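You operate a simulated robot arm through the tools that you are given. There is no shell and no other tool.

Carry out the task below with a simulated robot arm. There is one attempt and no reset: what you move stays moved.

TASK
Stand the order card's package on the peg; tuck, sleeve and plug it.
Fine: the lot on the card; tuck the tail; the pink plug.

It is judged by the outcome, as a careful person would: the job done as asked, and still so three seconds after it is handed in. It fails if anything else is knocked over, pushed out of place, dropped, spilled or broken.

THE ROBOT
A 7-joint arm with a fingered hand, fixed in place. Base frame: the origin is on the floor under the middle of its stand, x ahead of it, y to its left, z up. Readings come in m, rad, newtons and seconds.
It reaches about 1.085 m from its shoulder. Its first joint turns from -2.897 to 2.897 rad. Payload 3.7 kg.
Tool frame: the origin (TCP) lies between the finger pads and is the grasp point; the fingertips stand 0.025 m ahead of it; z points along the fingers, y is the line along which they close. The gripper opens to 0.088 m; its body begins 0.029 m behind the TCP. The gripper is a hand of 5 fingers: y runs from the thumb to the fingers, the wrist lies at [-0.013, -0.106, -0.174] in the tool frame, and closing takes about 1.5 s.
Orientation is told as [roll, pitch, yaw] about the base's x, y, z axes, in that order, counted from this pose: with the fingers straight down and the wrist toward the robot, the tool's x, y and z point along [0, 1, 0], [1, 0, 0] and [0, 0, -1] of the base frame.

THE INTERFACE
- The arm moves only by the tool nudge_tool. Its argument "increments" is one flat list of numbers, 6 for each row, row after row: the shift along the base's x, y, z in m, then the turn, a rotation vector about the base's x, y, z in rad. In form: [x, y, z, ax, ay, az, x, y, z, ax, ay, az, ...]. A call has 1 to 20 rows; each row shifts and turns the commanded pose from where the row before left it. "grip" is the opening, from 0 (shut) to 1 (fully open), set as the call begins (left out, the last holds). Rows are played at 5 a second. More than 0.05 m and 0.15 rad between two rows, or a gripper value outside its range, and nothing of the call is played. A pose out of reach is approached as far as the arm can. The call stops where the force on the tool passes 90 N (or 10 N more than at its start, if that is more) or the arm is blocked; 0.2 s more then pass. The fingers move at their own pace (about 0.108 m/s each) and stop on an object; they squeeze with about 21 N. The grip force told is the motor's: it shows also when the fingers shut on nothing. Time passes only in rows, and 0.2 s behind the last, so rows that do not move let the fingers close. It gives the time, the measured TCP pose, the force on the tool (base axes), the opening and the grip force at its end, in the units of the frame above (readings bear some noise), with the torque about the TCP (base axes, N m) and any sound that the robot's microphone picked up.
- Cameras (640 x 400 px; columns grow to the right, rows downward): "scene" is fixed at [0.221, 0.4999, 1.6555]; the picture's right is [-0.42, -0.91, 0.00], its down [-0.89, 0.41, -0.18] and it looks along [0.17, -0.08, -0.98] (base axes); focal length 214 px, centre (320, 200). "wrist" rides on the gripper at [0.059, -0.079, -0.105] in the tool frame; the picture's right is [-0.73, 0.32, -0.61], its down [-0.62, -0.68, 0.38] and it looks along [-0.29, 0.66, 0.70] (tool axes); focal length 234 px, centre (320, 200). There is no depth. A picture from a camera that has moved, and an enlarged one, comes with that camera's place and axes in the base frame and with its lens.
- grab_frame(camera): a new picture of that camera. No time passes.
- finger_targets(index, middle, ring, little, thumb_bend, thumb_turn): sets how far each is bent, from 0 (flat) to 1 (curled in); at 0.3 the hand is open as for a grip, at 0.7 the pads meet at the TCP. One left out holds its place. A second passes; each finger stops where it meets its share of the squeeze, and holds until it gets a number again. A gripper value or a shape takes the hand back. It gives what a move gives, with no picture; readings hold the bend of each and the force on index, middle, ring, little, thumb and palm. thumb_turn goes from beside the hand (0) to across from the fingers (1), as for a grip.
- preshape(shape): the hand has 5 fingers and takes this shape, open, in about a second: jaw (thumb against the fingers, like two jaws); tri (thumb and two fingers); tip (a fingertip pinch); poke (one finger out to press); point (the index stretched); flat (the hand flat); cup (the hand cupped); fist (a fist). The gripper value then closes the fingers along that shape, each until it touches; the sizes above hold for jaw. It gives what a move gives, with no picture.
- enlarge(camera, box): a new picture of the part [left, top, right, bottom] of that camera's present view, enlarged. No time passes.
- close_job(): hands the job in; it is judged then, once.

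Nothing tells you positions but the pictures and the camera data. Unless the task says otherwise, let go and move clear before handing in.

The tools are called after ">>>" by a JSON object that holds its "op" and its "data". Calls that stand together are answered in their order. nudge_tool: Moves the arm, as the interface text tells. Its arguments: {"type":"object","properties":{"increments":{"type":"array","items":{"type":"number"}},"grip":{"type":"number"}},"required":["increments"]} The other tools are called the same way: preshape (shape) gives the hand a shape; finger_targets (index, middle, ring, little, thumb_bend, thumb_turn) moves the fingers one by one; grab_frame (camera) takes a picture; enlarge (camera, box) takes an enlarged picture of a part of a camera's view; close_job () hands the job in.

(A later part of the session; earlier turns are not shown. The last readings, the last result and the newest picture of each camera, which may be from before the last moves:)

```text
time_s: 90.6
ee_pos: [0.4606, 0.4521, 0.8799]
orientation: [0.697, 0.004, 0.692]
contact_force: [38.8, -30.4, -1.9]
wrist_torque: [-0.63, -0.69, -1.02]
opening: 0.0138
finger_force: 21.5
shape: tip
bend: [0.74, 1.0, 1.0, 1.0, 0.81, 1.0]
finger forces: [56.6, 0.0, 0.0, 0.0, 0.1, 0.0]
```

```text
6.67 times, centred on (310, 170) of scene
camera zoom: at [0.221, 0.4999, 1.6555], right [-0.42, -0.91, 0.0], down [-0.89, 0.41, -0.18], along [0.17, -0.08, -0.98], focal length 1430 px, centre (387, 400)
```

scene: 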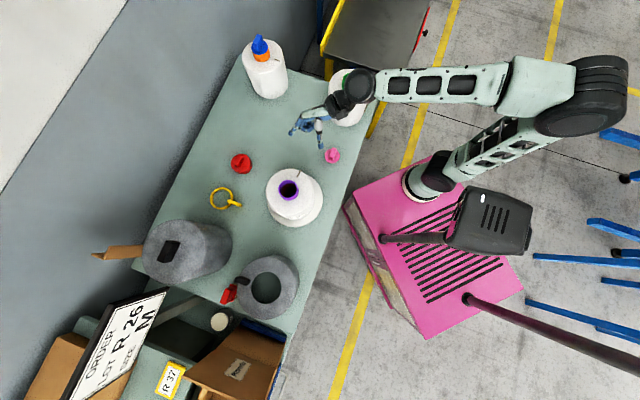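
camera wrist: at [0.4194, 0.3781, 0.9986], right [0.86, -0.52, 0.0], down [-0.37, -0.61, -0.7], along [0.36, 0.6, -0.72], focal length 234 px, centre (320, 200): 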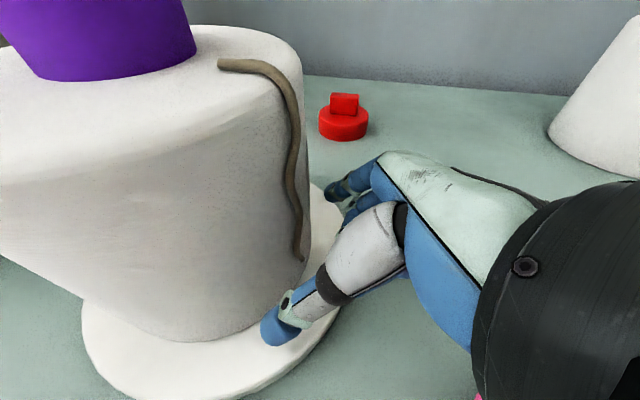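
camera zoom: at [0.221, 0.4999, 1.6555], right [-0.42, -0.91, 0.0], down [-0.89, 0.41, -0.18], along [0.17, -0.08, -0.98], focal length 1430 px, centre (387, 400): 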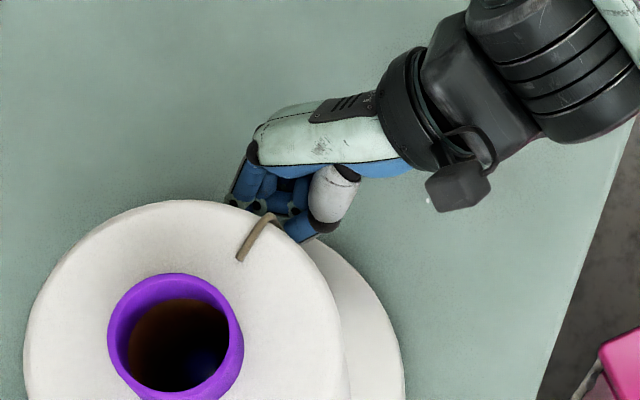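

Still not caught — the index pushes on the wall instead. I'll open and back off, and also look at the finished orange package, which may show what a tucked tail looks like.

>>> {"op": "nudge_tool", "data": {"increments": [0.004, -0.005, 0, 0, 0, 0, 0.004, -0.005, 0, 0, 0, 0, 0.007, -0.009, 0, 0, 0, 0, 0.01, -0.012, 0.01, 0, 0, 0, 0.01, -0.012, 0.02, 0, 0, 0, 0, 0, 0, 0, 0, 0], "grip": 1}}

>>> {"op": "grab_frame", "data": {"camera": "wrist"}}

>>> {"op": "enlarge", "data": {"camera": "scene", "box": [236, 26, 300, 86]}}

>>> {"op": "enlarge", "data": {"camera": "scene", "box": [240, 140, 340, 230]}}

```text
time_s: 92.0
ee_pos: [0.4933, 0.4094, 0.9111]
orientation: [0.701, 0.0, 0.697]
contact_force: [-0.4, 0.0, -0.3]
wrist_torque: [-0.01, 0.0, 0.02]
opening: 0.088
finger_force: 0.1
shape: tip
bend: [0.3, 0.98, 0.99, 0.99, 0.3, 0.98]
finger forces: [0.0, 0.1, 0.0, 0.0, 0.1, 0.0]
```

```text
taken
camera wrist: at [0.4475, 0.3421, 1.0292], right [0.86, -0.52, 0.0], down [-0.37, -0.61, -0.7], along [0.36, 0.6, -0.72], focal length 234 px, centre (320, 200)
```

wrist: 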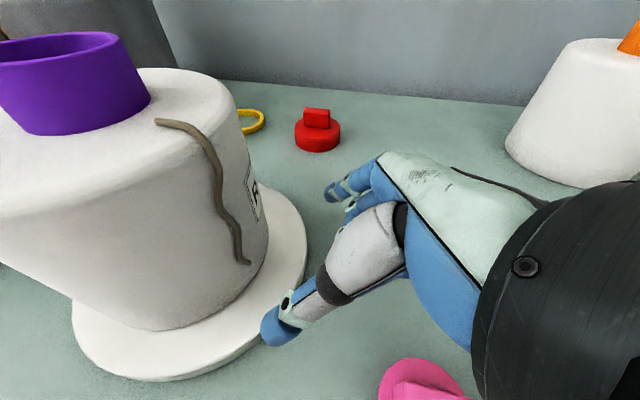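

```text
6.67 times, centred on (268, 56) of scene
camera zoom: at [0.221, 0.4999, 1.6555], right [-0.42, -0.91, 0.0], down [-0.89, 0.41, -0.18], along [0.17, -0.08, -0.98], focal length 1430 px, centre (667, 1160)
```

zoom: 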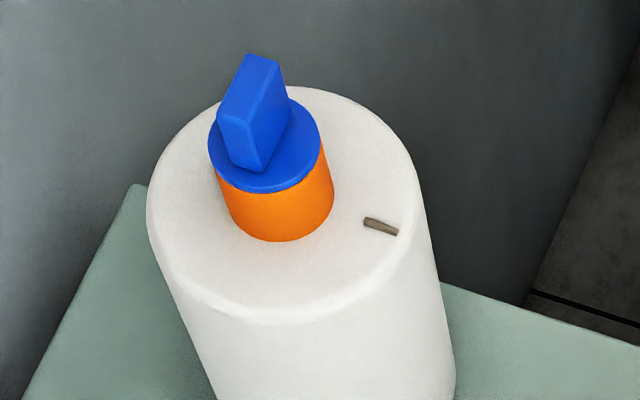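

```text
4.44 times, centred on (290, 185) of scene
camera zoom: at [0.221, 0.4999, 1.6555], right [-0.42, -0.91, 0.0], down [-0.89, 0.41, -0.18], along [0.17, -0.08, -0.98], focal length 953 px, centre (453, 267)
```

zoom: 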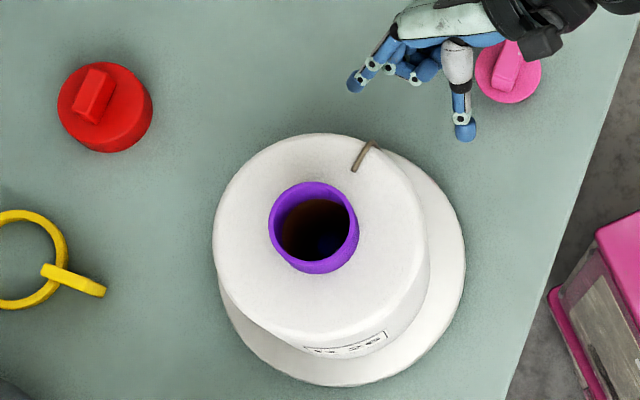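

The tail keeps hugging the wall. Before another try I'll close the pinch in free air here and study exactly where the thumb and index meet relative to the TCP.

>>> {"op": "nudge_tool", "data": {"increments": [0.005, -0.006, 0.02, 0, 0, 0, 0, 0, 0, 0, 0, 0, 0, 0, 0, 0, 0, 0, 0, 0, 0, 0, 0, 0, 0, 0, 0, 0, 0, 0, 0, 0, 0, 0, 0, 0, 0, 0, 0, 0, 0, 0, 0, 0, 0, 0, 0, 0], "grip": 0}}

>>> {"op": "enlarge", "data": {"camera": "wrist", "box": [260, 140, 420, 280]}}

>>> {"op": "enlarge", "data": {"camera": "scene", "box": [300, 120, 360, 165]}}

```text
time_s: 93.8
ee_pos: [0.4982, 0.4045, 0.9316]
orientation: [0.699, -0.001, 0.698]
contact_force: [-0.5, -0.7, -1.2]
wrist_torque: [0.01, 0.01, 0.01]
opening: 0.0002
finger_force: 21.2
shape: tip
bend: [0.7, 1.0, 1.0, 1.0, 0.75, 1.0]
finger forces: [0.0, 0.0, 0.1, 0.0, 0.0, 0.1]
```

```text
2.86 times, centred on (340, 210) of wrist
camera zoom: at [0.452, 0.3378, 1.0486], right [0.86, -0.52, 0.0], down [-0.37, -0.61, -0.7], along [0.36, 0.6, -0.72], focal length 669 px, centre (263, 171)
```

zoom: 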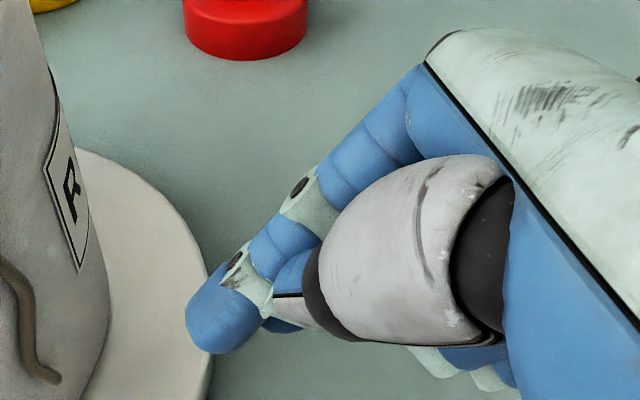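

```text
8.89 times, centred on (330, 142) of scene
camera zoom: at [0.221, 0.4999, 1.6555], right [-0.42, -0.91, 0.0], down [-0.89, 0.41, -0.18], along [0.17, -0.08, -0.98], focal length 1906 px, centre (231, 711)
```

zoom: 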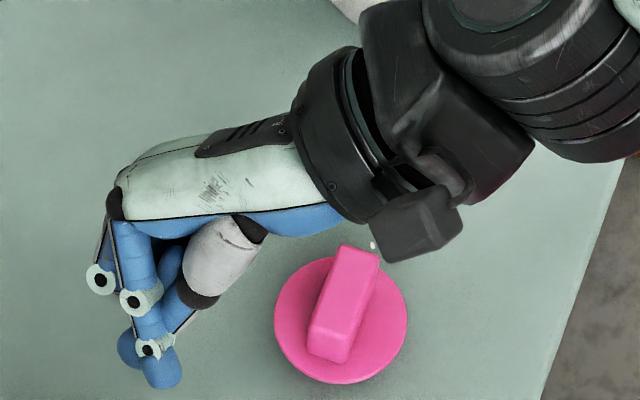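

In free air the thumb passes beside the index (they scissor instead of meeting pad-to-pad), so thin things slip out. I'll tune the thumb turn and bends to find a true tip-to-tip pinch.

>>> {"op": "finger_targets", "data": {"index": 0.55, "thumb_bend": 0.6, "thumb_turn": 0.85, "middle": 1.0, "ring": 1.0, "little": 1.0}}

>>> {"op": "enlarge", "data": {"camera": "wrist", "box": [260, 140, 420, 280]}}

>>> {"op": "enlarge", "data": {"camera": "scene", "box": [300, 120, 360, 165]}}

```text
time_s: 94.8
ee_pos: [0.4973, 0.4069, 0.931]
orientation: [0.7, 0.002, 0.697]
contact_force: [-0.3, -0.5, -0.1]
wrist_torque: [0.0, 0.0, -0.02]
opening: 0.0
finger_force: 0.1
shape: fingers
bend: [0.7, 1.0, 1.0, 1.0, 0.73, 1.0]
finger forces: [0.0, 0.1, 0.0, 0.0, 0.1, 0.0]
```

```text
2.86 times, centred on (340, 210) of wrist
camera zoom: at [0.452, 0.3378, 1.0486], right [0.86, -0.52, 0.0], down [-0.37, -0.61, -0.7], along [0.36, 0.6, -0.72], focal length 669 px, centre (263, 171)
```

zoom: 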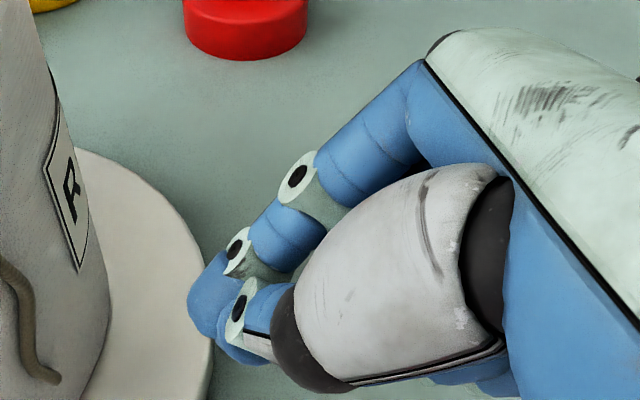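

```text
8.89 times, centred on (330, 142) of scene
camera zoom: at [0.221, 0.4999, 1.6555], right [-0.42, -0.91, 0.0], down [-0.89, 0.41, -0.18], along [0.17, -0.08, -0.98], focal length 1906 px, centre (231, 711)
```

zoom: 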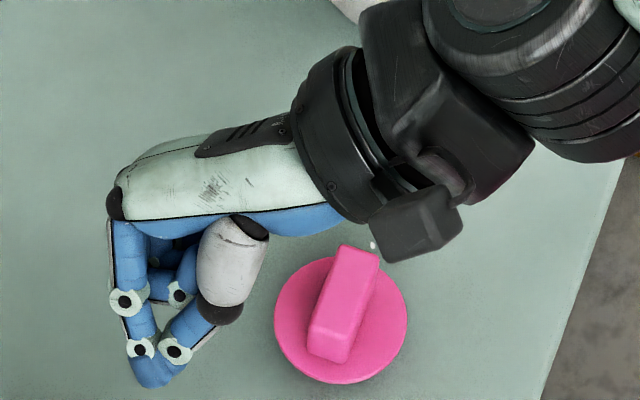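

That looks far closer to a real tip-to-tip pinch. Let it settle another second and check again.

>>> {"op": "finger_targets", "data": {"index": 0.55, "thumb_bend": 0.6, "thumb_turn": 0.85}}

>>> {"op": "enlarge", "data": {"camera": "wrist", "box": [260, 140, 420, 280]}}

>>> {"op": "enlarge", "data": {"camera": "scene", "box": [300, 120, 360, 165]}}

```text
time_s: 95.8
ee_pos: [0.4983, 0.4048, 0.9324]
orientation: [0.698, 0.001, 0.699]
contact_force: [0.3, 0.4, 0.8]
wrist_torque: [-0.01, -0.02, -0.05]
opening: 0.0001
finger_force: 0.0
shape: fingers
bend: [0.7, 1.0, 1.0, 1.0, 0.72, 1.0]
finger forces: [0.0, 0.0, 0.1, 0.0, 0.0, 0.0]
```

```text
2.86 times, centred on (340, 210) of wrist
camera zoom: at [0.452, 0.3378, 1.0486], right [0.86, -0.52, 0.0], down [-0.37, -0.61, -0.7], along [0.36, 0.6, -0.72], focal length 669 px, centre (263, 171)
```

zoom: 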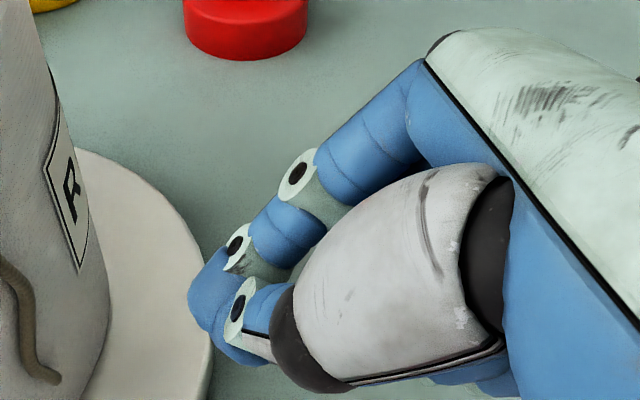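

```text
8.89 times, centred on (330, 142) of scene
camera zoom: at [0.221, 0.4999, 1.6555], right [-0.42, -0.91, 0.0], down [-0.89, 0.41, -0.18], along [0.17, -0.08, -0.98], focal length 1906 px, centre (231, 711)
```

zoom: 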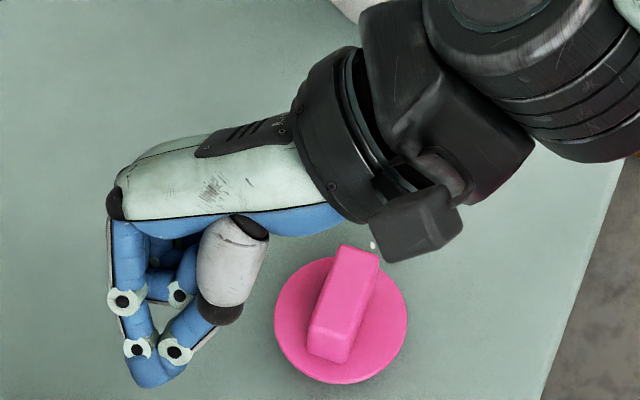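

>>> {"op": "finger_targets", "data": {"index": 0.3, "thumb_bend": 0.3, "thumb_turn": 0.85}}

>>> {"op": "enlarge", "data": {"camera": "wrist", "box": [220, 140, 420, 380]}}

>>> {"op": "enlarge", "data": {"camera": "scene", "box": [300, 120, 360, 165]}}

```text
time_s: 96.8
ee_pos: [0.4988, 0.4051, 0.9317]
orientation: [0.7, 0.001, 0.698]
contact_force: [-0.5, -0.2, 1.1]
wrist_torque: [0.02, 0.01, 0.02]
opening: 0.0869
finger_force: 0.0
shape: fingers
bend: [0.3, 1.0, 1.0, 1.0, 0.3, 0.83]
finger forces: [0.0, 0.0, 0.0, 0.0, 0.0, 0.0]
```

```text
1.67 times, centred on (320, 260) of wrist
camera zoom: at [0.452, 0.3378, 1.0486], right [0.86, -0.52, 0.0], down [-0.37, -0.61, -0.7], along [0.36, 0.6, -0.72], focal length 390 px, centre (320, 100)
```

zoom: 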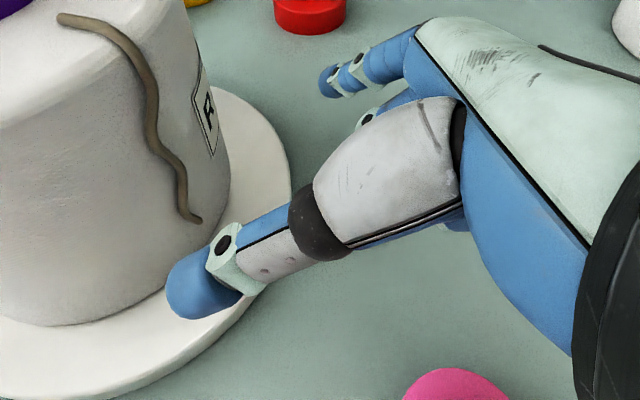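

```text
8.89 times, centred on (330, 142) of scene
camera zoom: at [0.221, 0.4999, 1.6555], right [-0.42, -0.91, 0.0], down [-0.89, 0.41, -0.18], along [0.17, -0.08, -0.98], focal length 1906 px, centre (231, 711)
```

zoom: 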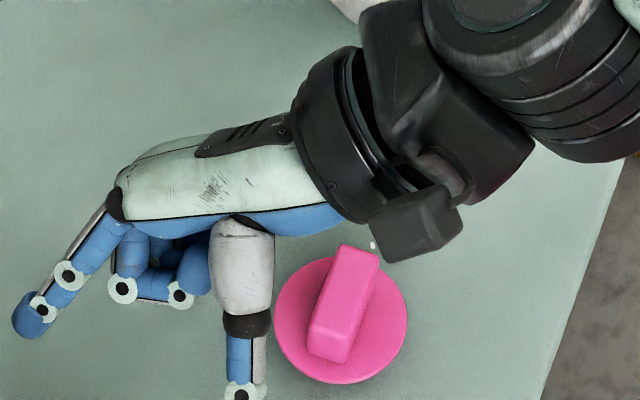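

>>> {"op": "finger_targets", "data": {"index": 0.55, "thumb_bend": 0.55, "thumb_turn": 0.85}}

>>> {"op": "enlarge", "data": {"camera": "wrist", "box": [220, 140, 420, 380]}}

>>> {"op": "enlarge", "data": {"camera": "scene", "box": [300, 120, 360, 165]}}

```text
time_s: 97.8
ee_pos: [0.4973, 0.4057, 0.9314]
orientation: [0.701, 0.0, 0.698]
contact_force: [-0.4, 0.3, -0.4]
wrist_torque: [-0.02, -0.02, 0.01]
opening: 0.0336
finger_force: 0.0
shape: fingers
bend: [0.55, 1.0, 1.0, 1.0, 0.55, 0.85]
finger forces: [0.0, 0.0, 0.1, 0.0, 0.0, 0.0]
```

```text
1.67 times, centred on (320, 260) of wrist
camera zoom: at [0.452, 0.3378, 1.0486], right [0.86, -0.52, 0.0], down [-0.37, -0.61, -0.7], along [0.36, 0.6, -0.72], focal length 390 px, centre (320, 100)
```

zoom: 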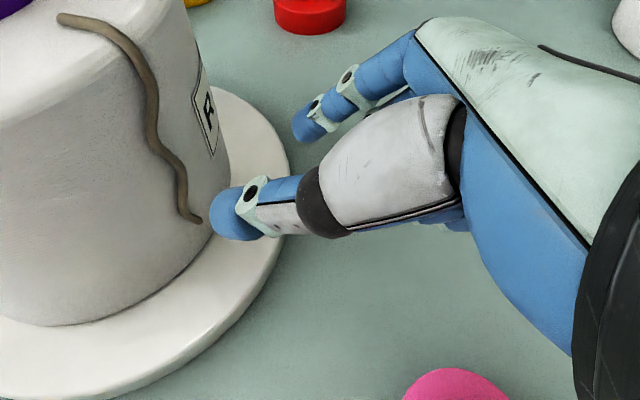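

```text
8.89 times, centred on (330, 142) of scene
camera zoom: at [0.221, 0.4999, 1.6555], right [-0.42, -0.91, 0.0], down [-0.89, 0.41, -0.18], along [0.17, -0.08, -0.98], focal length 1906 px, centre (231, 711)
```

zoom: 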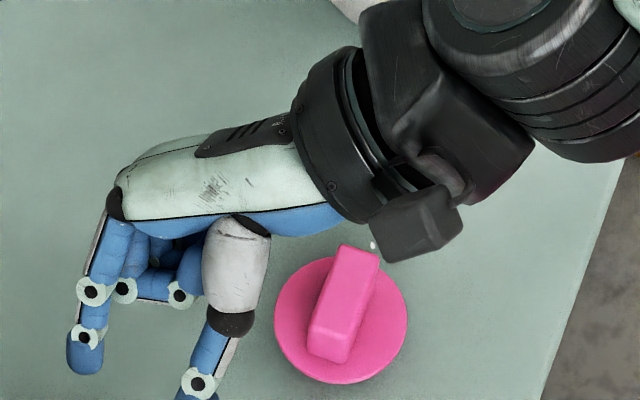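

>>> {"op": "finger_targets", "data": {"index": 0.64, "thumb_bend": 0.64, "thumb_turn": 0.85}}

>>> {"op": "enlarge", "data": {"camera": "wrist", "box": [220, 140, 420, 380]}}

>>> {"op": "enlarge", "data": {"camera": "scene", "box": [300, 120, 360, 165]}}

```text
time_s: 98.8
ee_pos: [0.4978, 0.4057, 0.931]
orientation: [0.701, 0.002, 0.699]
contact_force: [-1.2, -0.2, 0.7]
wrist_torque: [-0.03, -0.01, -0.02]
opening: 0.0149
finger_force: 0.1
shape: fingers
bend: [0.64, 1.0, 1.0, 1.0, 0.64, 0.86]
finger forces: [0.0, 0.1, 0.0, 0.0, 0.1, 0.0]
```

```text
1.67 times, centred on (320, 260) of wrist
camera zoom: at [0.452, 0.3378, 1.0486], right [0.86, -0.52, 0.0], down [-0.37, -0.61, -0.7], along [0.36, 0.6, -0.72], focal length 390 px, centre (320, 100)
```

zoom: 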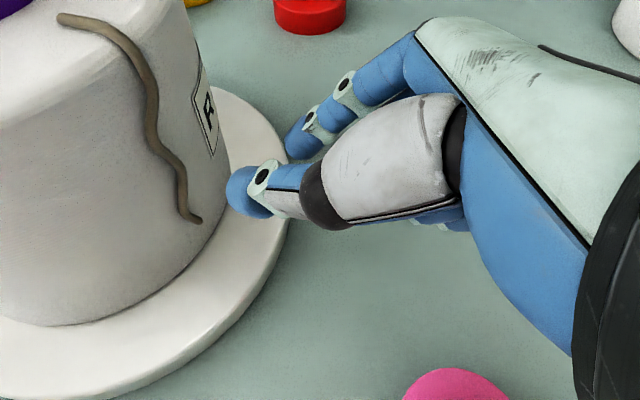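

```text
8.89 times, centred on (330, 142) of scene
camera zoom: at [0.221, 0.4999, 1.6555], right [-0.42, -0.91, 0.0], down [-0.89, 0.41, -0.18], along [0.17, -0.08, -0.98], focal length 1906 px, centre (231, 711)
```

zoom: 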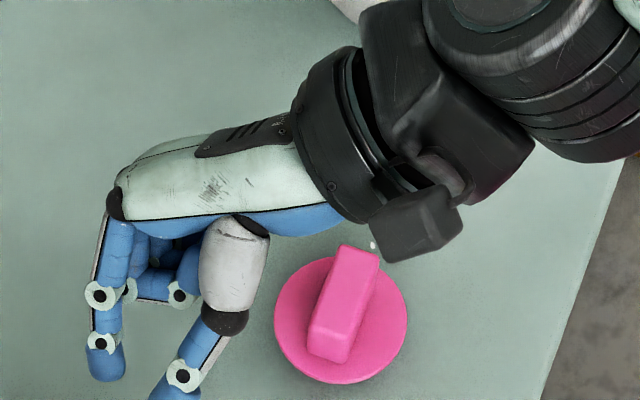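

>>> {"op": "finger_targets", "data": {"index": 0.7, "thumb_bend": 0.7, "thumb_turn": 0.92}}

>>> {"op": "enlarge", "data": {"camera": "wrist", "box": [260, 140, 420, 280]}}

>>> {"op": "enlarge", "data": {"camera": "scene", "box": [300, 120, 360, 165]}}

```text
time_s: 99.8
ee_pos: [0.498, 0.4051, 0.931]
orientation: [0.7, 0.001, 0.698]
contact_force: [-0.3, 0.1, 0.1]
wrist_torque: [0.03, 0.03, -0.03]
opening: 0.0
finger_force: 0.0
shape: fingers
bend: [0.7, 1.0, 1.0, 1.0, 0.7, 0.94]
finger forces: [0.1, 0.0, 0.1, 0.0, 0.0, 0.0]
```

```text
2.86 times, centred on (340, 210) of wrist
camera zoom: at [0.452, 0.3378, 1.0486], right [0.86, -0.52, 0.0], down [-0.37, -0.61, -0.7], along [0.36, 0.6, -0.72], focal length 669 px, centre (263, 171)
```

zoom: 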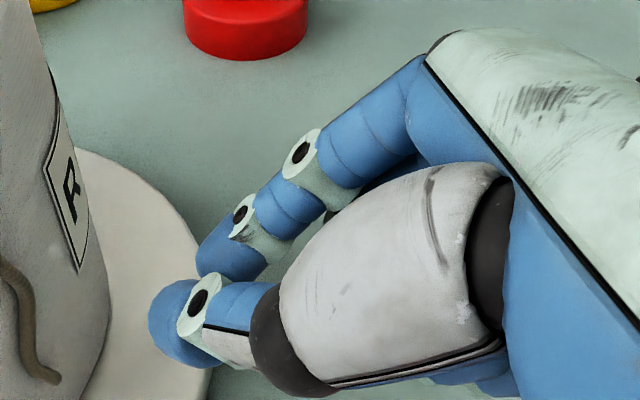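

```text
8.89 times, centred on (330, 142) of scene
camera zoom: at [0.221, 0.4999, 1.6555], right [-0.42, -0.91, 0.0], down [-0.89, 0.41, -0.18], along [0.17, -0.08, -0.98], focal length 1906 px, centre (231, 711)
```

zoom: 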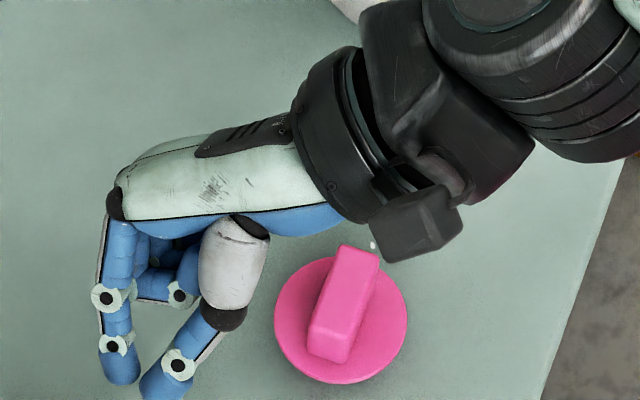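

Now thumb and index truly meet near the tips (pinch ≈2 cm ahead of the TCP), though the thumb tip overshoots. Trying a slightly straighter index and more-bent thumb to equalise the tips.

>>> {"op": "finger_targets", "data": {"index": 0.62, "thumb_bend": 0.78, "thumb_turn": 0.94}}

>>> {"op": "enlarge", "data": {"camera": "wrist", "box": [260, 140, 420, 280]}}

>>> {"op": "enlarge", "data": {"camera": "scene", "box": [300, 120, 360, 165]}}

```text
time_s: 100.8
ee_pos: [0.4988, 0.4042, 0.9311]
orientation: [0.701, 0.001, 0.698]
contact_force: [0.1, 0.6, 0.1]
wrist_torque: [0.01, 0.01, 0.05]
opening: 0.0
finger_force: 0.1
shape: fingers
bend: [0.62, 1.0, 1.0, 1.0, 0.78, 0.96]
finger forces: [0.1, 0.0, 0.0, 0.0, 0.0, 0.1]
```

```text
2.86 times, centred on (340, 210) of wrist
camera zoom: at [0.452, 0.3378, 1.0486], right [0.86, -0.52, 0.0], down [-0.37, -0.61, -0.7], along [0.36, 0.6, -0.72], focal length 669 px, centre (263, 171)
```

zoom: 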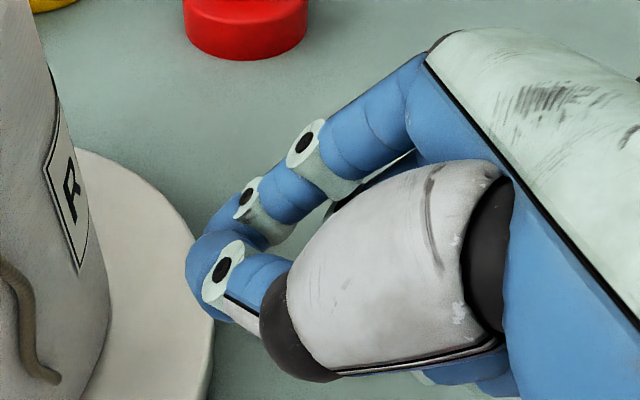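

```text
8.89 times, centred on (330, 142) of scene
camera zoom: at [0.221, 0.4999, 1.6555], right [-0.42, -0.91, 0.0], down [-0.89, 0.41, -0.18], along [0.17, -0.08, -0.98], focal length 1906 px, centre (231, 711)
```

zoom: 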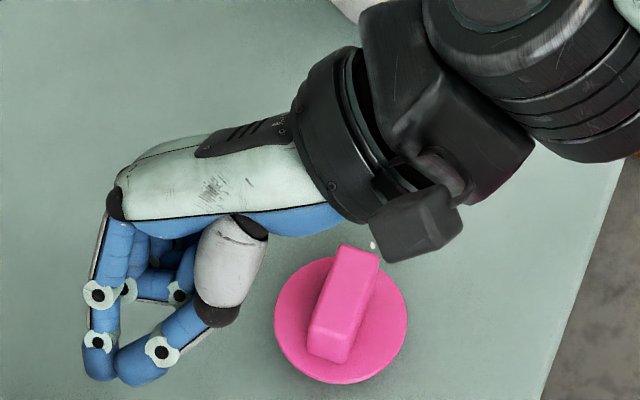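

The thumb/index now meet tip-to-tip (pinch ≈2.5 cm ahead of the TCP). Before using it, I'd like a tangential look along the wall to see where the tail stands off the package. Moving up and over for that view.

>>> {"op": "nudge_tool", "data": {"increments": [0, 0, 0.04, 0, 0, 0, 0, 0, 0.04, 0, 0, 0, -0.015, 0.005, 0.03, 0, 0, 0, -0.03, 0.012, 0, 0, 0, 0, -0.03, 0.012, 0, 0, 0, 0, -0.015, 0.01, 0, 0, 0, 0, 0, 0, 0, 0, 0, 0]}}

>>> {"op": "grab_frame", "data": {"camera": "wrist"}}

>>> {"op": "enlarge", "data": {"camera": "wrist", "box": [230, 180, 390, 380]}}

```text
time_s: 102.4
ee_pos: [0.4078, 0.4441, 1.0409]
orientation: [0.7, 0.0, 0.698]
contact_force: [-0.1, 0.5, 0.4]
wrist_torque: [0.04, -0.01, 0.0]
opening: 0.0001
finger_force: 0.0
shape: fingers
bend: [0.62, 1.0, 1.0, 1.0, 0.78, 0.96]
finger forces: [0.1, 0.1, 0.0, 0.0, 0.1, 0.0]
```

```text
taken
camera wrist: at [0.3608, 0.377, 1.1582], right [0.86, -0.52, 0.0], down [-0.37, -0.61, -0.7], along [0.36, 0.6, -0.72], focal length 234 px, centre (320, 200)
```

wrist: 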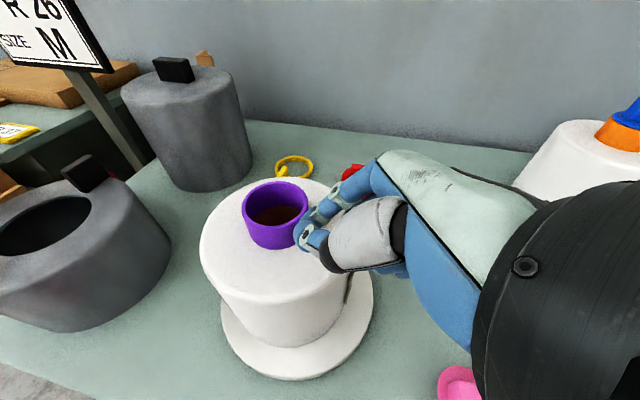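

```text
2.00 times, centred on (310, 280) of wrist
camera zoom: at [0.3608, 0.377, 1.1582], right [0.86, -0.52, 0.0], down [-0.37, -0.61, -0.7], along [0.36, 0.6, -0.72], focal length 468 px, centre (340, 40)
```

zoom: 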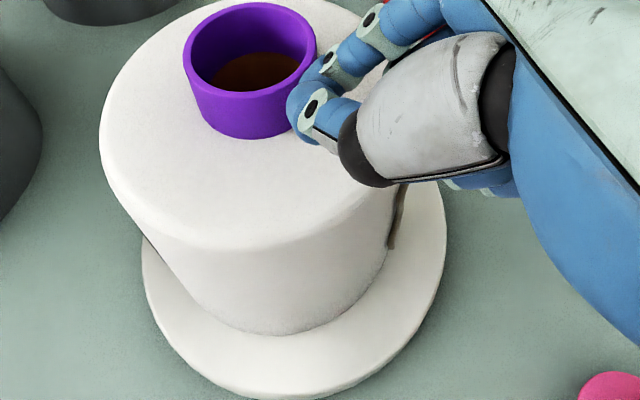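

The tail hugs the wall, but this tip-to-tip pinch with a small 15° tilt should slide down beside it without the palm touching. Opening the tips slightly, un-tilting and moving to a stand-off in front of the tail.

>>> {"op": "finger_targets", "data": {"index": 0.46, "thumb_bend": 0.6, "thumb_turn": 0.96}}

>>> {"op": "nudge_tool", "data": {"increments": [0.022, -0.011, 0, -0.1122, -0.0945, 0, 0.022, -0.011, 0, -0.1122, -0.0945, 0, 0.022, -0.011, 0, -0.1122, -0.0945, 0, 0, 0, -0.033, 0, 0, 0, 0, 0, -0.033, 0, 0, 0, 0, 0, -0.033, 0, 0, 0, 0, 0, -0.033, 0, 0, 0, 0, 0, 0, 0, 0, 0]}}

>>> {"op": "grab_frame", "data": {"camera": "wrist"}}

>>> {"op": "enlarge", "data": {"camera": "scene", "box": [270, 130, 350, 200]}}

```text
time_s: 103.4
ee_pos: [0.4074, 0.4445, 1.0407]
orientation: [0.7, 0.0, 0.698]
contact_force: [0.2, -0.4, -0.6]
wrist_torque: [0.01, 0.01, 0.0]
opening: 0.0345
finger_force: 0.2
shape: fingers
bend: [0.46, 1.0, 1.0, 1.0, 0.6, 0.97]
finger forces: [0.0, 0.0, 0.0, 0.0, 0.1, 0.1]
```

```text
time_s: 105.2
ee_pos: [0.4749, 0.4129, 0.9101]
orientation: [0.262, -0.001, 0.698]
contact_force: [-0.1, -0.3, 0.5]
wrist_torque: [-0.02, 0.01, -0.01]
opening: 0.0348
finger_force: 0.1
shape: fingers
bend: [0.46, 1.0, 1.0, 1.0, 0.6, 0.97]
finger forces: [0.0, 0.0, 0.0, 0.0, 0.0, 0.1]
```

```text
taken
camera wrist: at [0.3945, 0.3858, 1.0247], right [0.8, -0.45, 0.4], down [-0.2, -0.82, -0.53], along [0.57, 0.35, -0.75], focal length 234 px, centre (320, 200)
```

wrist: 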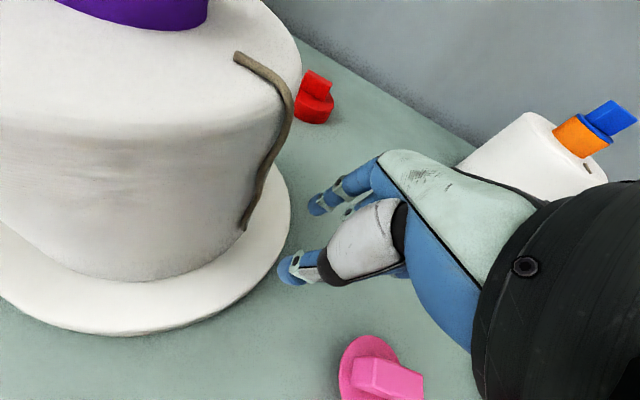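

```text
5.71 times, centred on (310, 165) of scene
camera zoom: at [0.221, 0.4999, 1.6555], right [-0.42, -0.91, 0.0], down [-0.89, 0.41, -0.18], along [0.17, -0.08, -0.98], focal length 1226 px, centre (377, 400)
```

zoom: 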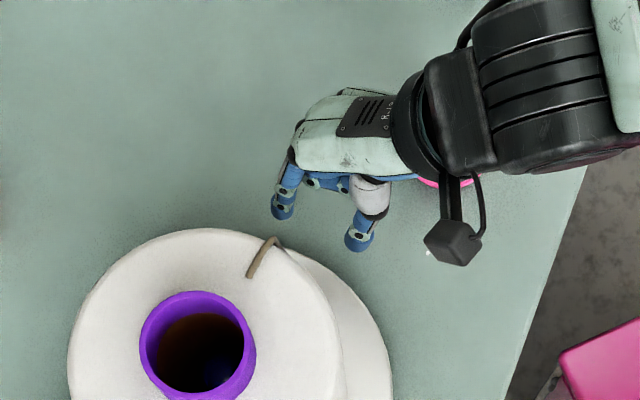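

>>> {"op": "nudge_tool", "data": {"increments": [-0.0095, 0.0085, -0.001, 0, 0, 0, -0.0095, 0.0085, -0.001, 0, 0, 0, 0, 0, 0, 0, 0, 0]}}

>>> {"op": "enlarge", "data": {"camera": "wrist", "box": [220, 120, 380, 300]}}

```text
time_s: 106.0
ee_pos: [0.4559, 0.4297, 0.9071]
orientation: [0.262, -0.002, 0.699]
contact_force: [0.0, 0.1, 0.3]
wrist_torque: [0.0, -0.01, 0.01]
opening: 0.0345
finger_force: 0.2
shape: fingers
bend: [0.46, 1.0, 1.0, 1.0, 0.6, 0.97]
finger forces: [0.0, 0.0, 0.0, 0.0, 0.0, 0.1]
```

```text
2.22 times, centred on (300, 210) of wrist
camera zoom: at [0.3756, 0.4025, 1.0231], right [0.8, -0.45, 0.4], down [-0.2, -0.82, -0.53], along [0.57, 0.35, -0.75], focal length 520 px, centre (364, 178)
```

zoom: 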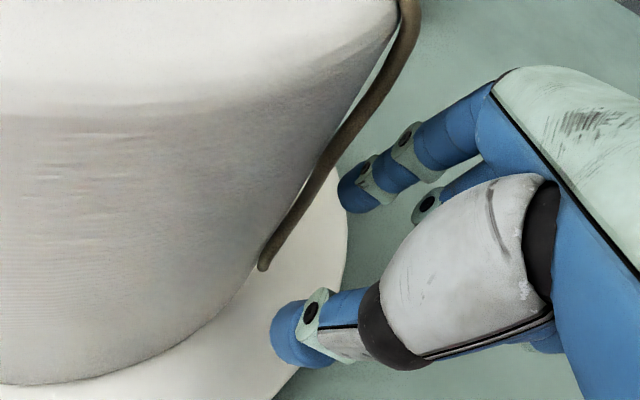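

>>> {"op": "nudge_tool", "data": {"increments": [-0.0045, 0.0053, 0, 0, 0, 0, -0.0032, 0.0038, 0, 0, 0, 0, 0, 0, 0, 0, 0, 0]}}

>>> {"op": "enlarge", "data": {"camera": "wrist", "box": [220, 120, 380, 300]}}

```text
time_s: 106.8
ee_pos: [0.4473, 0.4372, 0.9075]
orientation: [0.26, -0.001, 0.698]
contact_force: [0.6, 0.4, 0.2]
wrist_torque: [0.0, 0.01, -0.05]
opening: 0.0348
finger_force: 0.0
shape: fingers
bend: [0.46, 1.0, 1.0, 1.0, 0.6, 0.97]
finger forces: [0.0, 0.0, 0.1, 0.1, 0.0, 0.0]
```

```text
2.22 times, centred on (300, 210) of wrist
camera zoom: at [0.3676, 0.4108, 1.0232], right [0.8, -0.45, 0.4], down [-0.2, -0.82, -0.53], along [0.57, 0.35, -0.75], focal length 520 px, centre (364, 178)
```

zoom: 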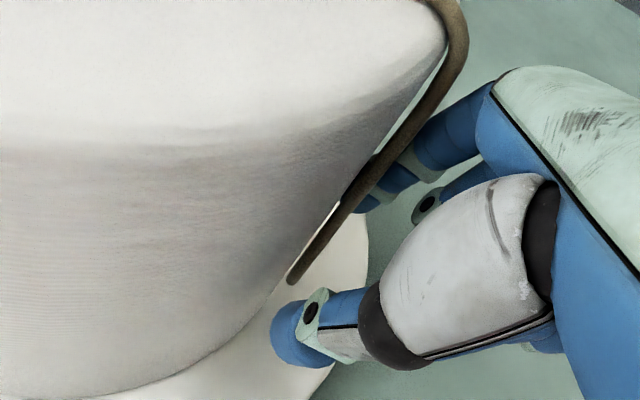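

Now I can see the tail standing a few mm off the wall, right at the pinch line. Closing the tips on it.

>>> {"op": "finger_targets", "data": {"index": 0.58, "thumb_bend": 0.72}}

>>> {"op": "enlarge", "data": {"camera": "wrist", "box": [220, 120, 380, 300]}}

```text
time_s: 107.8
ee_pos: [0.4482, 0.4377, 0.9071]
orientation: [0.26, -0.002, 0.697]
contact_force: [0.3, -0.1, -0.1]
wrist_torque: [0.01, 0.01, 0.02]
opening: 0.0098
finger_force: 0.1
shape: fingers
bend: [0.57, 1.0, 1.0, 1.0, 0.72, 0.98]
finger forces: [0.1, 0.1, 0.1, 0.0, 0.1, 0.1]
```

```text
2.22 times, centred on (300, 210) of wrist
camera zoom: at [0.3676, 0.4107, 1.0233], right [0.8, -0.45, 0.4], down [-0.2, -0.82, -0.53], along [0.57, 0.35, -0.75], focal length 520 px, centre (364, 178)
```

zoom: 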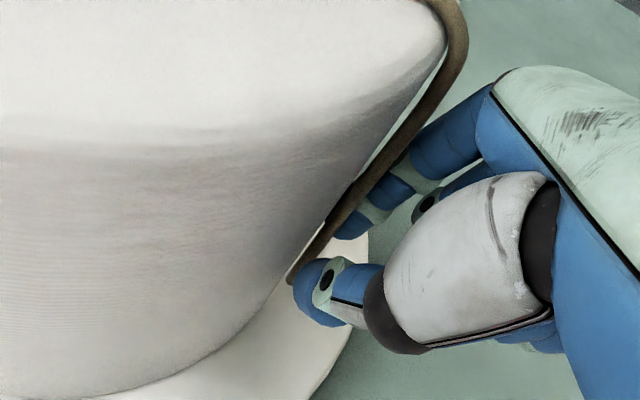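

Tail is between thumb (front) and index (behind). Squeezing further.

>>> {"op": "finger_targets", "data": {"index": 0.68, "thumb_bend": 0.84}}

>>> {"op": "enlarge", "data": {"camera": "wrist", "box": [220, 120, 380, 300]}}

```text
time_s: 108.8
ee_pos: [0.4479, 0.4378, 0.9084]
orientation: [0.259, 0.001, 0.699]
contact_force: [0.3, -0.5, -0.7]
wrist_torque: [0.0, 0.02, 0.02]
opening: 0.0
finger_force: 0.0
shape: fingers
bend: [0.63, 1.0, 1.0, 1.0, 0.8, 0.98]
finger forces: [0.1, 0.0, 0.0, 0.1, 0.1, 0.0]
```

```text
2.22 times, centred on (300, 210) of wrist
camera zoom: at [0.3676, 0.4107, 1.0233], right [0.8, -0.45, 0.4], down [-0.2, -0.82, -0.53], along [0.57, 0.35, -0.75], focal length 520 px, centre (364, 178)
```

zoom: 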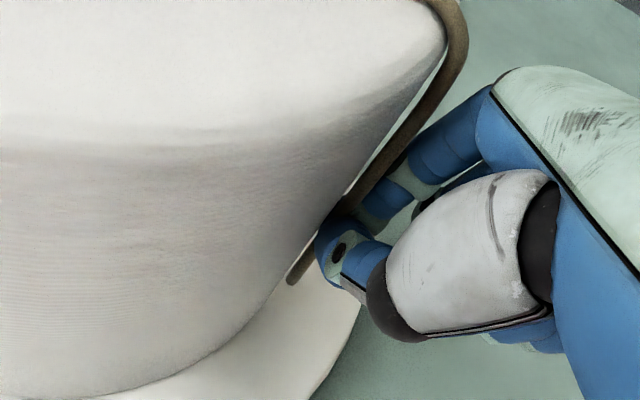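

The fingers stopped short of their targets with the tail passing behind the thumb tip — likely pinched. Testing with a gentle 1.2 cm pull outward.

>>> {"op": "nudge_tool", "data": {"increments": [0.0026, -0.0031, 0, 0, 0, 0, 0.0026, -0.0031, 0, 0, 0, 0, 0.0026, -0.0031, 0, 0, 0, 0, 0, 0, 0, 0, 0, 0]}}

>>> {"op": "enlarge", "data": {"camera": "wrist", "box": [220, 120, 380, 300]}}

>>> {"op": "enlarge", "data": {"camera": "scene", "box": [275, 140, 335, 190]}}

```text
time_s: 109.8
ee_pos: [0.4535, 0.4284, 0.9071]
orientation: [0.262, 0.001, 0.698]
contact_force: [-0.4, -0.4, -0.2]
wrist_torque: [0.02, 0.01, 0.02]
opening: 0.0
finger_force: 0.0
shape: fingers
bend: [0.63, 1.0, 1.0, 1.0, 0.8, 0.98]
finger forces: [0.0, 0.0, 0.0, 0.1, 0.0, 0.0]
```

```text
2.22 times, centred on (300, 210) of wrist
camera zoom: at [0.3742, 0.4011, 1.0231], right [0.8, -0.45, 0.4], down [-0.2, -0.82, -0.53], along [0.57, 0.35, -0.75], focal length 520 px, centre (364, 178)
```

zoom: 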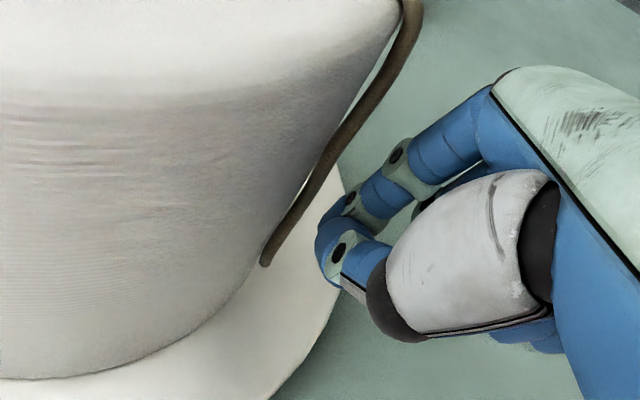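

```text
8.00 times, centred on (305, 165) of scene
camera zoom: at [0.221, 0.4999, 1.6555], right [-0.42, -0.91, 0.0], down [-0.89, 0.41, -0.18], along [0.17, -0.08, -0.98], focal length 1716 px, centre (440, 480)
```

zoom: 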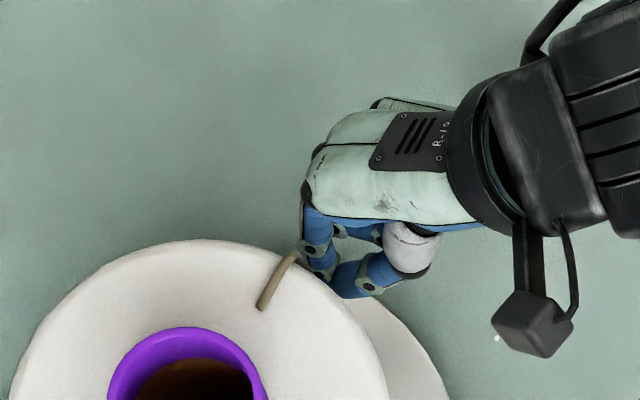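

Very close — the tail was at the inner edge of the tips. Reopening, going ~5 mm deeper, and closing again.

>>> {"op": "finger_targets", "data": {"index": 0.48, "thumb_bend": 0.62}}

>>> {"op": "nudge_tool", "data": {"increments": [-0.004, 0.006, 0, 0, 0, 0, -0.003, 0.0045, 0, 0, 0, 0, -0.0017, 0.0026, 0, 0, 0, 0, 0, 0, 0, 0, 0, 0]}}

>>> {"op": "enlarge", "data": {"camera": "wrist", "box": [220, 120, 380, 300]}}

```text
time_s: 110.8
ee_pos: [0.4547, 0.4281, 0.9066]
orientation: [0.259, 0.0, 0.697]
contact_force: [0.4, -0.1, 0.1]
wrist_torque: [0.0, 0.0, -0.01]
opening: 0.0302
finger_force: 0.1
shape: fingers
bend: [0.48, 1.0, 1.0, 1.0, 0.62, 0.98]
finger forces: [0.0, 0.1, 0.0, 0.0, 0.0, 0.0]
```

```text
time_s: 111.8
ee_pos: [0.4465, 0.4408, 0.9084]
orientation: [0.259, 0.0, 0.697]
contact_force: [1.0, -1.4, 0.0]
wrist_torque: [-0.04, -0.04, -0.05]
opening: 0.0304
finger_force: 1.3
shape: fingers
bend: [0.48, 1.0, 1.0, 1.0, 0.62, 0.98]
finger forces: [2.0, 0.0, 0.0, 0.0, 0.0, 0.0]
```

```text
2.22 times, centred on (300, 210) of wrist
camera zoom: at [0.3665, 0.4134, 1.023], right [0.8, -0.45, 0.4], down [-0.2, -0.82, -0.53], along [0.57, 0.35, -0.75], focal length 520 px, centre (364, 178)
```

zoom: 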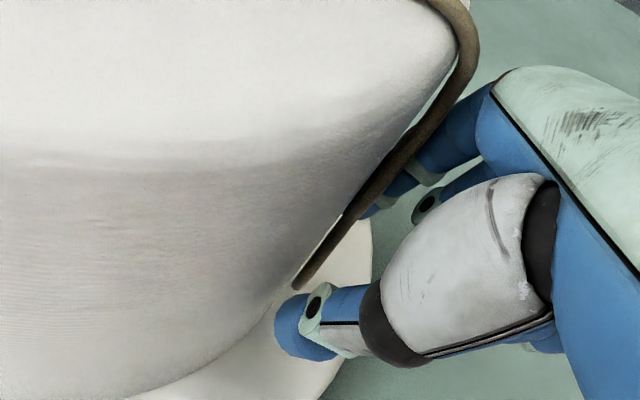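

>>> {"op": "finger_targets", "data": {"index": 0.7, "thumb_bend": 0.86}}

>>> {"op": "enlarge", "data": {"camera": "wrist", "box": [220, 120, 380, 300]}}

>>> {"op": "enlarge", "data": {"camera": "scene", "box": [275, 140, 335, 190]}}

```text
time_s: 112.8
ee_pos: [0.4464, 0.4399, 0.9079]
orientation: [0.259, 0.0, 0.699]
contact_force: [3.4, -3.1, 0.0]
wrist_torque: [-0.09, -0.08, -0.13]
opening: 0.0001
finger_force: 4.3
shape: fingers
bend: [0.62, 1.0, 1.0, 1.0, 0.81, 0.98]
finger forces: [9.5, 0.0, 0.1, 0.0, 0.0, 0.0]
```

```text
2.22 times, centred on (300, 210) of wrist
camera zoom: at [0.3666, 0.4133, 1.0231], right [0.8, -0.45, 0.4], down [-0.2, -0.82, -0.53], along [0.57, 0.35, -0.75], focal length 520 px, centre (364, 178)
```

zoom: 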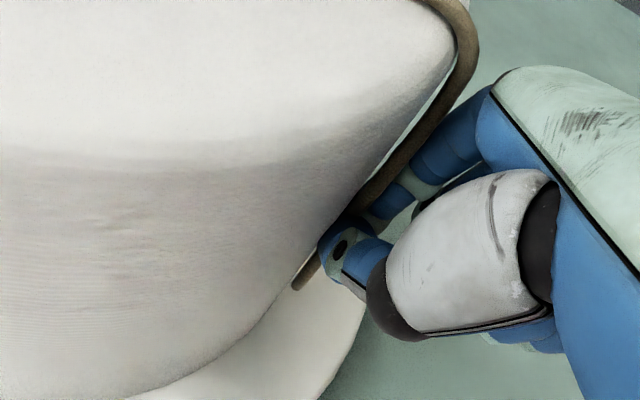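

```text
8.00 times, centred on (305, 165) of scene
camera zoom: at [0.221, 0.4999, 1.6555], right [-0.42, -0.91, 0.0], down [-0.89, 0.41, -0.18], along [0.17, -0.08, -0.98], focal length 1716 px, centre (440, 480)
```

zoom: 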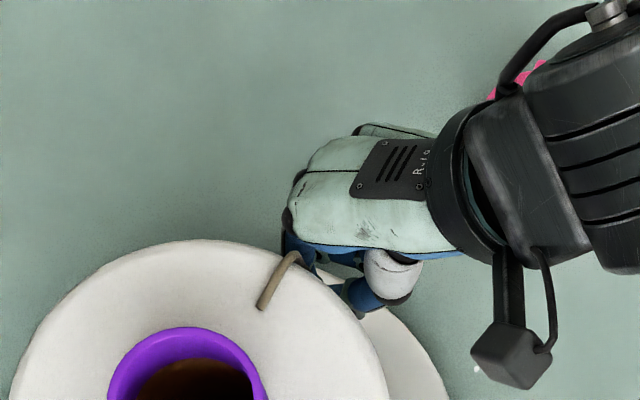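

>>> {"op": "nudge_tool", "data": {"increments": [0.002, -0.0024, 0, 0, 0, 0, 0.002, -0.0024, 0, 0, 0, 0, 0.003, -0.0036, 0, 0, 0, 0, 0, 0, 0, 0, 0, 0]}}

>>> {"op": "enlarge", "data": {"camera": "wrist", "box": [220, 120, 380, 300]}}

```text
time_s: 113.8
ee_pos: [0.4533, 0.4326, 0.9076]
orientation: [0.26, 0.0, 0.698]
contact_force: [1.4, 0.0, 0.0]
wrist_torque: [-0.03, -0.03, 0.0]
opening: 0.0002
finger_force: 0.0
shape: fingers
bend: [0.63, 1.0, 1.0, 1.0, 0.81, 0.98]
finger forces: [0.1, 0.0, 0.1, 0.1, 0.0, 0.0]
```

```text
2.22 times, centred on (300, 210) of wrist
camera zoom: at [0.3733, 0.4052, 1.0235], right [0.8, -0.45, 0.4], down [-0.2, -0.82, -0.53], along [0.57, 0.35, -0.75], focal length 520 px, centre (364, 178)
```

zoom: 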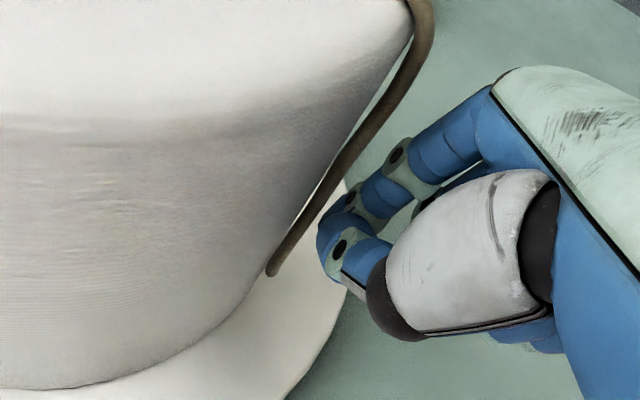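

The index is still more inward than the thumb, so it meets the wall first. I'll back out, swing the thumb turn to 0.88 so both tips are level, and roll the hand slightly (yaw −0.15, tilt +7°), then retry.

>>> {"op": "nudge_tool", "data": {"increments": [0.008, -0.0095, 0, 0, 0, 0, 0.008, -0.0095, 0, 0, 0, -0.14, 0, 0, 0, 0.102, 0.065, 0, 0, 0, 0, 0, 0, 0]}}

>>> {"op": "finger_targets", "data": {"index": 0.48, "thumb_bend": 0.62, "thumb_turn": 0.88}}

>>> {"op": "finger_targets", "data": {"index": 0.68, "thumb_bend": 0.86, "thumb_turn": 0.88}}

>>> {"op": "enlarge", "data": {"camera": "wrist", "box": [220, 120, 380, 300]}}

>>> {"op": "enlarge", "data": {"camera": "scene", "box": [280, 130, 340, 180]}}

```text
time_s: 114.8
ee_pos: [0.4701, 0.413, 0.907]
orientation: [0.382, 0.0, 0.559]
contact_force: [0.0, 0.5, -0.1]
wrist_torque: [0.01, -0.03, 0.0]
opening: 0.0001
finger_force: 0.0
shape: fingers
bend: [0.63, 1.0, 1.0, 1.0, 0.81, 0.98]
finger forces: [0.1, 0.0, 0.1, 0.1, 0.1, 0.1]
```

```text
time_s: 115.8
ee_pos: [0.4711, 0.4136, 0.9082]
orientation: [0.382, 0.0, 0.557]
contact_force: [0.1, -0.1, 0.5]
wrist_torque: [-0.01, 0.02, 0.0]
opening: 0.0318
finger_force: 0.0
shape: fingers
bend: [0.48, 1.0, 1.0, 1.0, 0.62, 0.89]
finger forces: [0.0, 0.1, 0.0, 0.0, 0.0, 0.0]
```

```text
time_s: 116.8
ee_pos: [0.4713, 0.4125, 0.907]
orientation: [0.383, 0.001, 0.559]
contact_force: [0.6, -0.4, -0.9]
wrist_torque: [0.03, 0.0, 0.03]
opening: 0.0003
finger_force: 0.1
shape: fingers
bend: [0.65, 1.0, 1.0, 1.0, 0.83, 0.9]
finger forces: [0.0, 0.0, 0.1, 0.0, 0.1, 0.0]
```

```text
2.22 times, centred on (300, 210) of wrist
camera zoom: at [0.3951, 0.3853, 1.0261], right [0.75, -0.59, 0.29], down [-0.35, -0.73, -0.59], along [0.56, 0.34, -0.75], focal length 520 px, centre (364, 178)
```

zoom: 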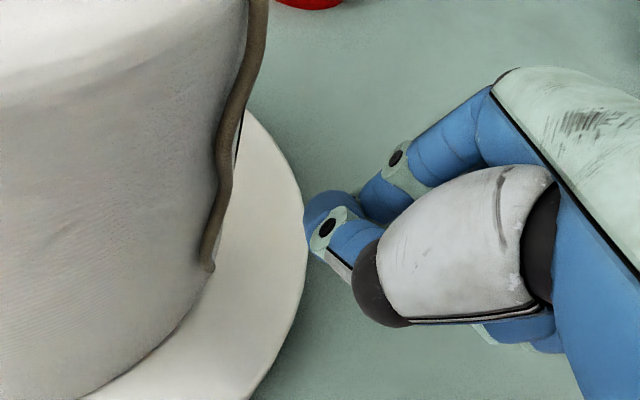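

```text
8.00 times, centred on (310, 155) of scene
camera zoom: at [0.221, 0.4999, 1.6555], right [-0.42, -0.91, 0.0], down [-0.89, 0.41, -0.18], along [0.17, -0.08, -0.98], focal length 1716 px, centre (400, 560)
```

zoom: 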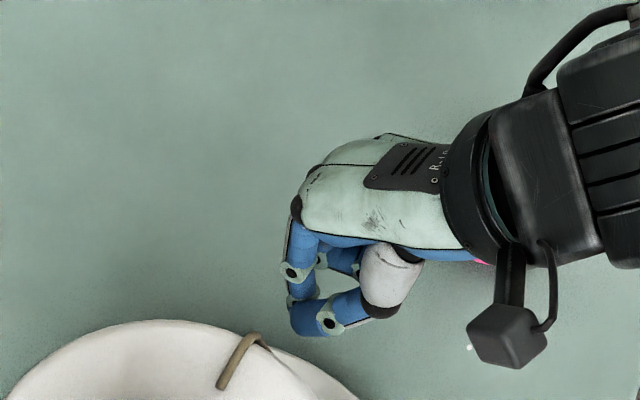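

Tips are now level. Opening and approaching the tail again with this configuration.

>>> {"op": "finger_targets", "data": {"index": 0.47, "thumb_bend": 0.62, "thumb_turn": 0.88}}

>>> {"op": "nudge_tool", "data": {"increments": [-0.008, 0.0068, -0.001, 0, 0, 0, -0.008, 0.0068, -0.001, 0, 0, 0, 0, 0, 0, 0, 0, 0]}}

>>> {"op": "enlarge", "data": {"camera": "wrist", "box": [220, 120, 380, 300]}}

```text
time_s: 117.8
ee_pos: [0.4699, 0.4132, 0.9068]
orientation: [0.381, 0.002, 0.559]
contact_force: [0.0, 0.2, 0.1]
wrist_torque: [-0.02, -0.02, -0.02]
opening: 0.0328
finger_force: 0.1
shape: fingers
bend: [0.47, 1.0, 1.0, 1.0, 0.62, 0.89]
finger forces: [0.0, 0.0, 0.1, 0.1, 0.0, 0.0]
```

```text
time_s: 118.6
ee_pos: [0.4537, 0.4264, 0.9047]
orientation: [0.384, 0.0, 0.558]
contact_force: [0.5, -0.3, 0.7]
wrist_torque: [0.02, 0.05, 0.04]
opening: 0.0327
finger_force: 0.0
shape: fingers
bend: [0.47, 1.0, 1.0, 1.0, 0.62, 0.89]
finger forces: [0.1, 0.1, 0.1, 0.1, 0.0, 0.1]
```

```text
2.22 times, centred on (300, 210) of wrist
camera zoom: at [0.3782, 0.3986, 1.0232], right [0.75, -0.59, 0.29], down [-0.35, -0.73, -0.59], along [0.56, 0.34, -0.75], focal length 520 px, centre (364, 178)
```

zoom: 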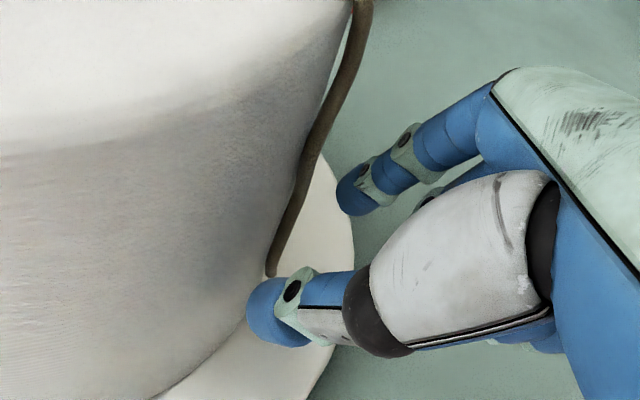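

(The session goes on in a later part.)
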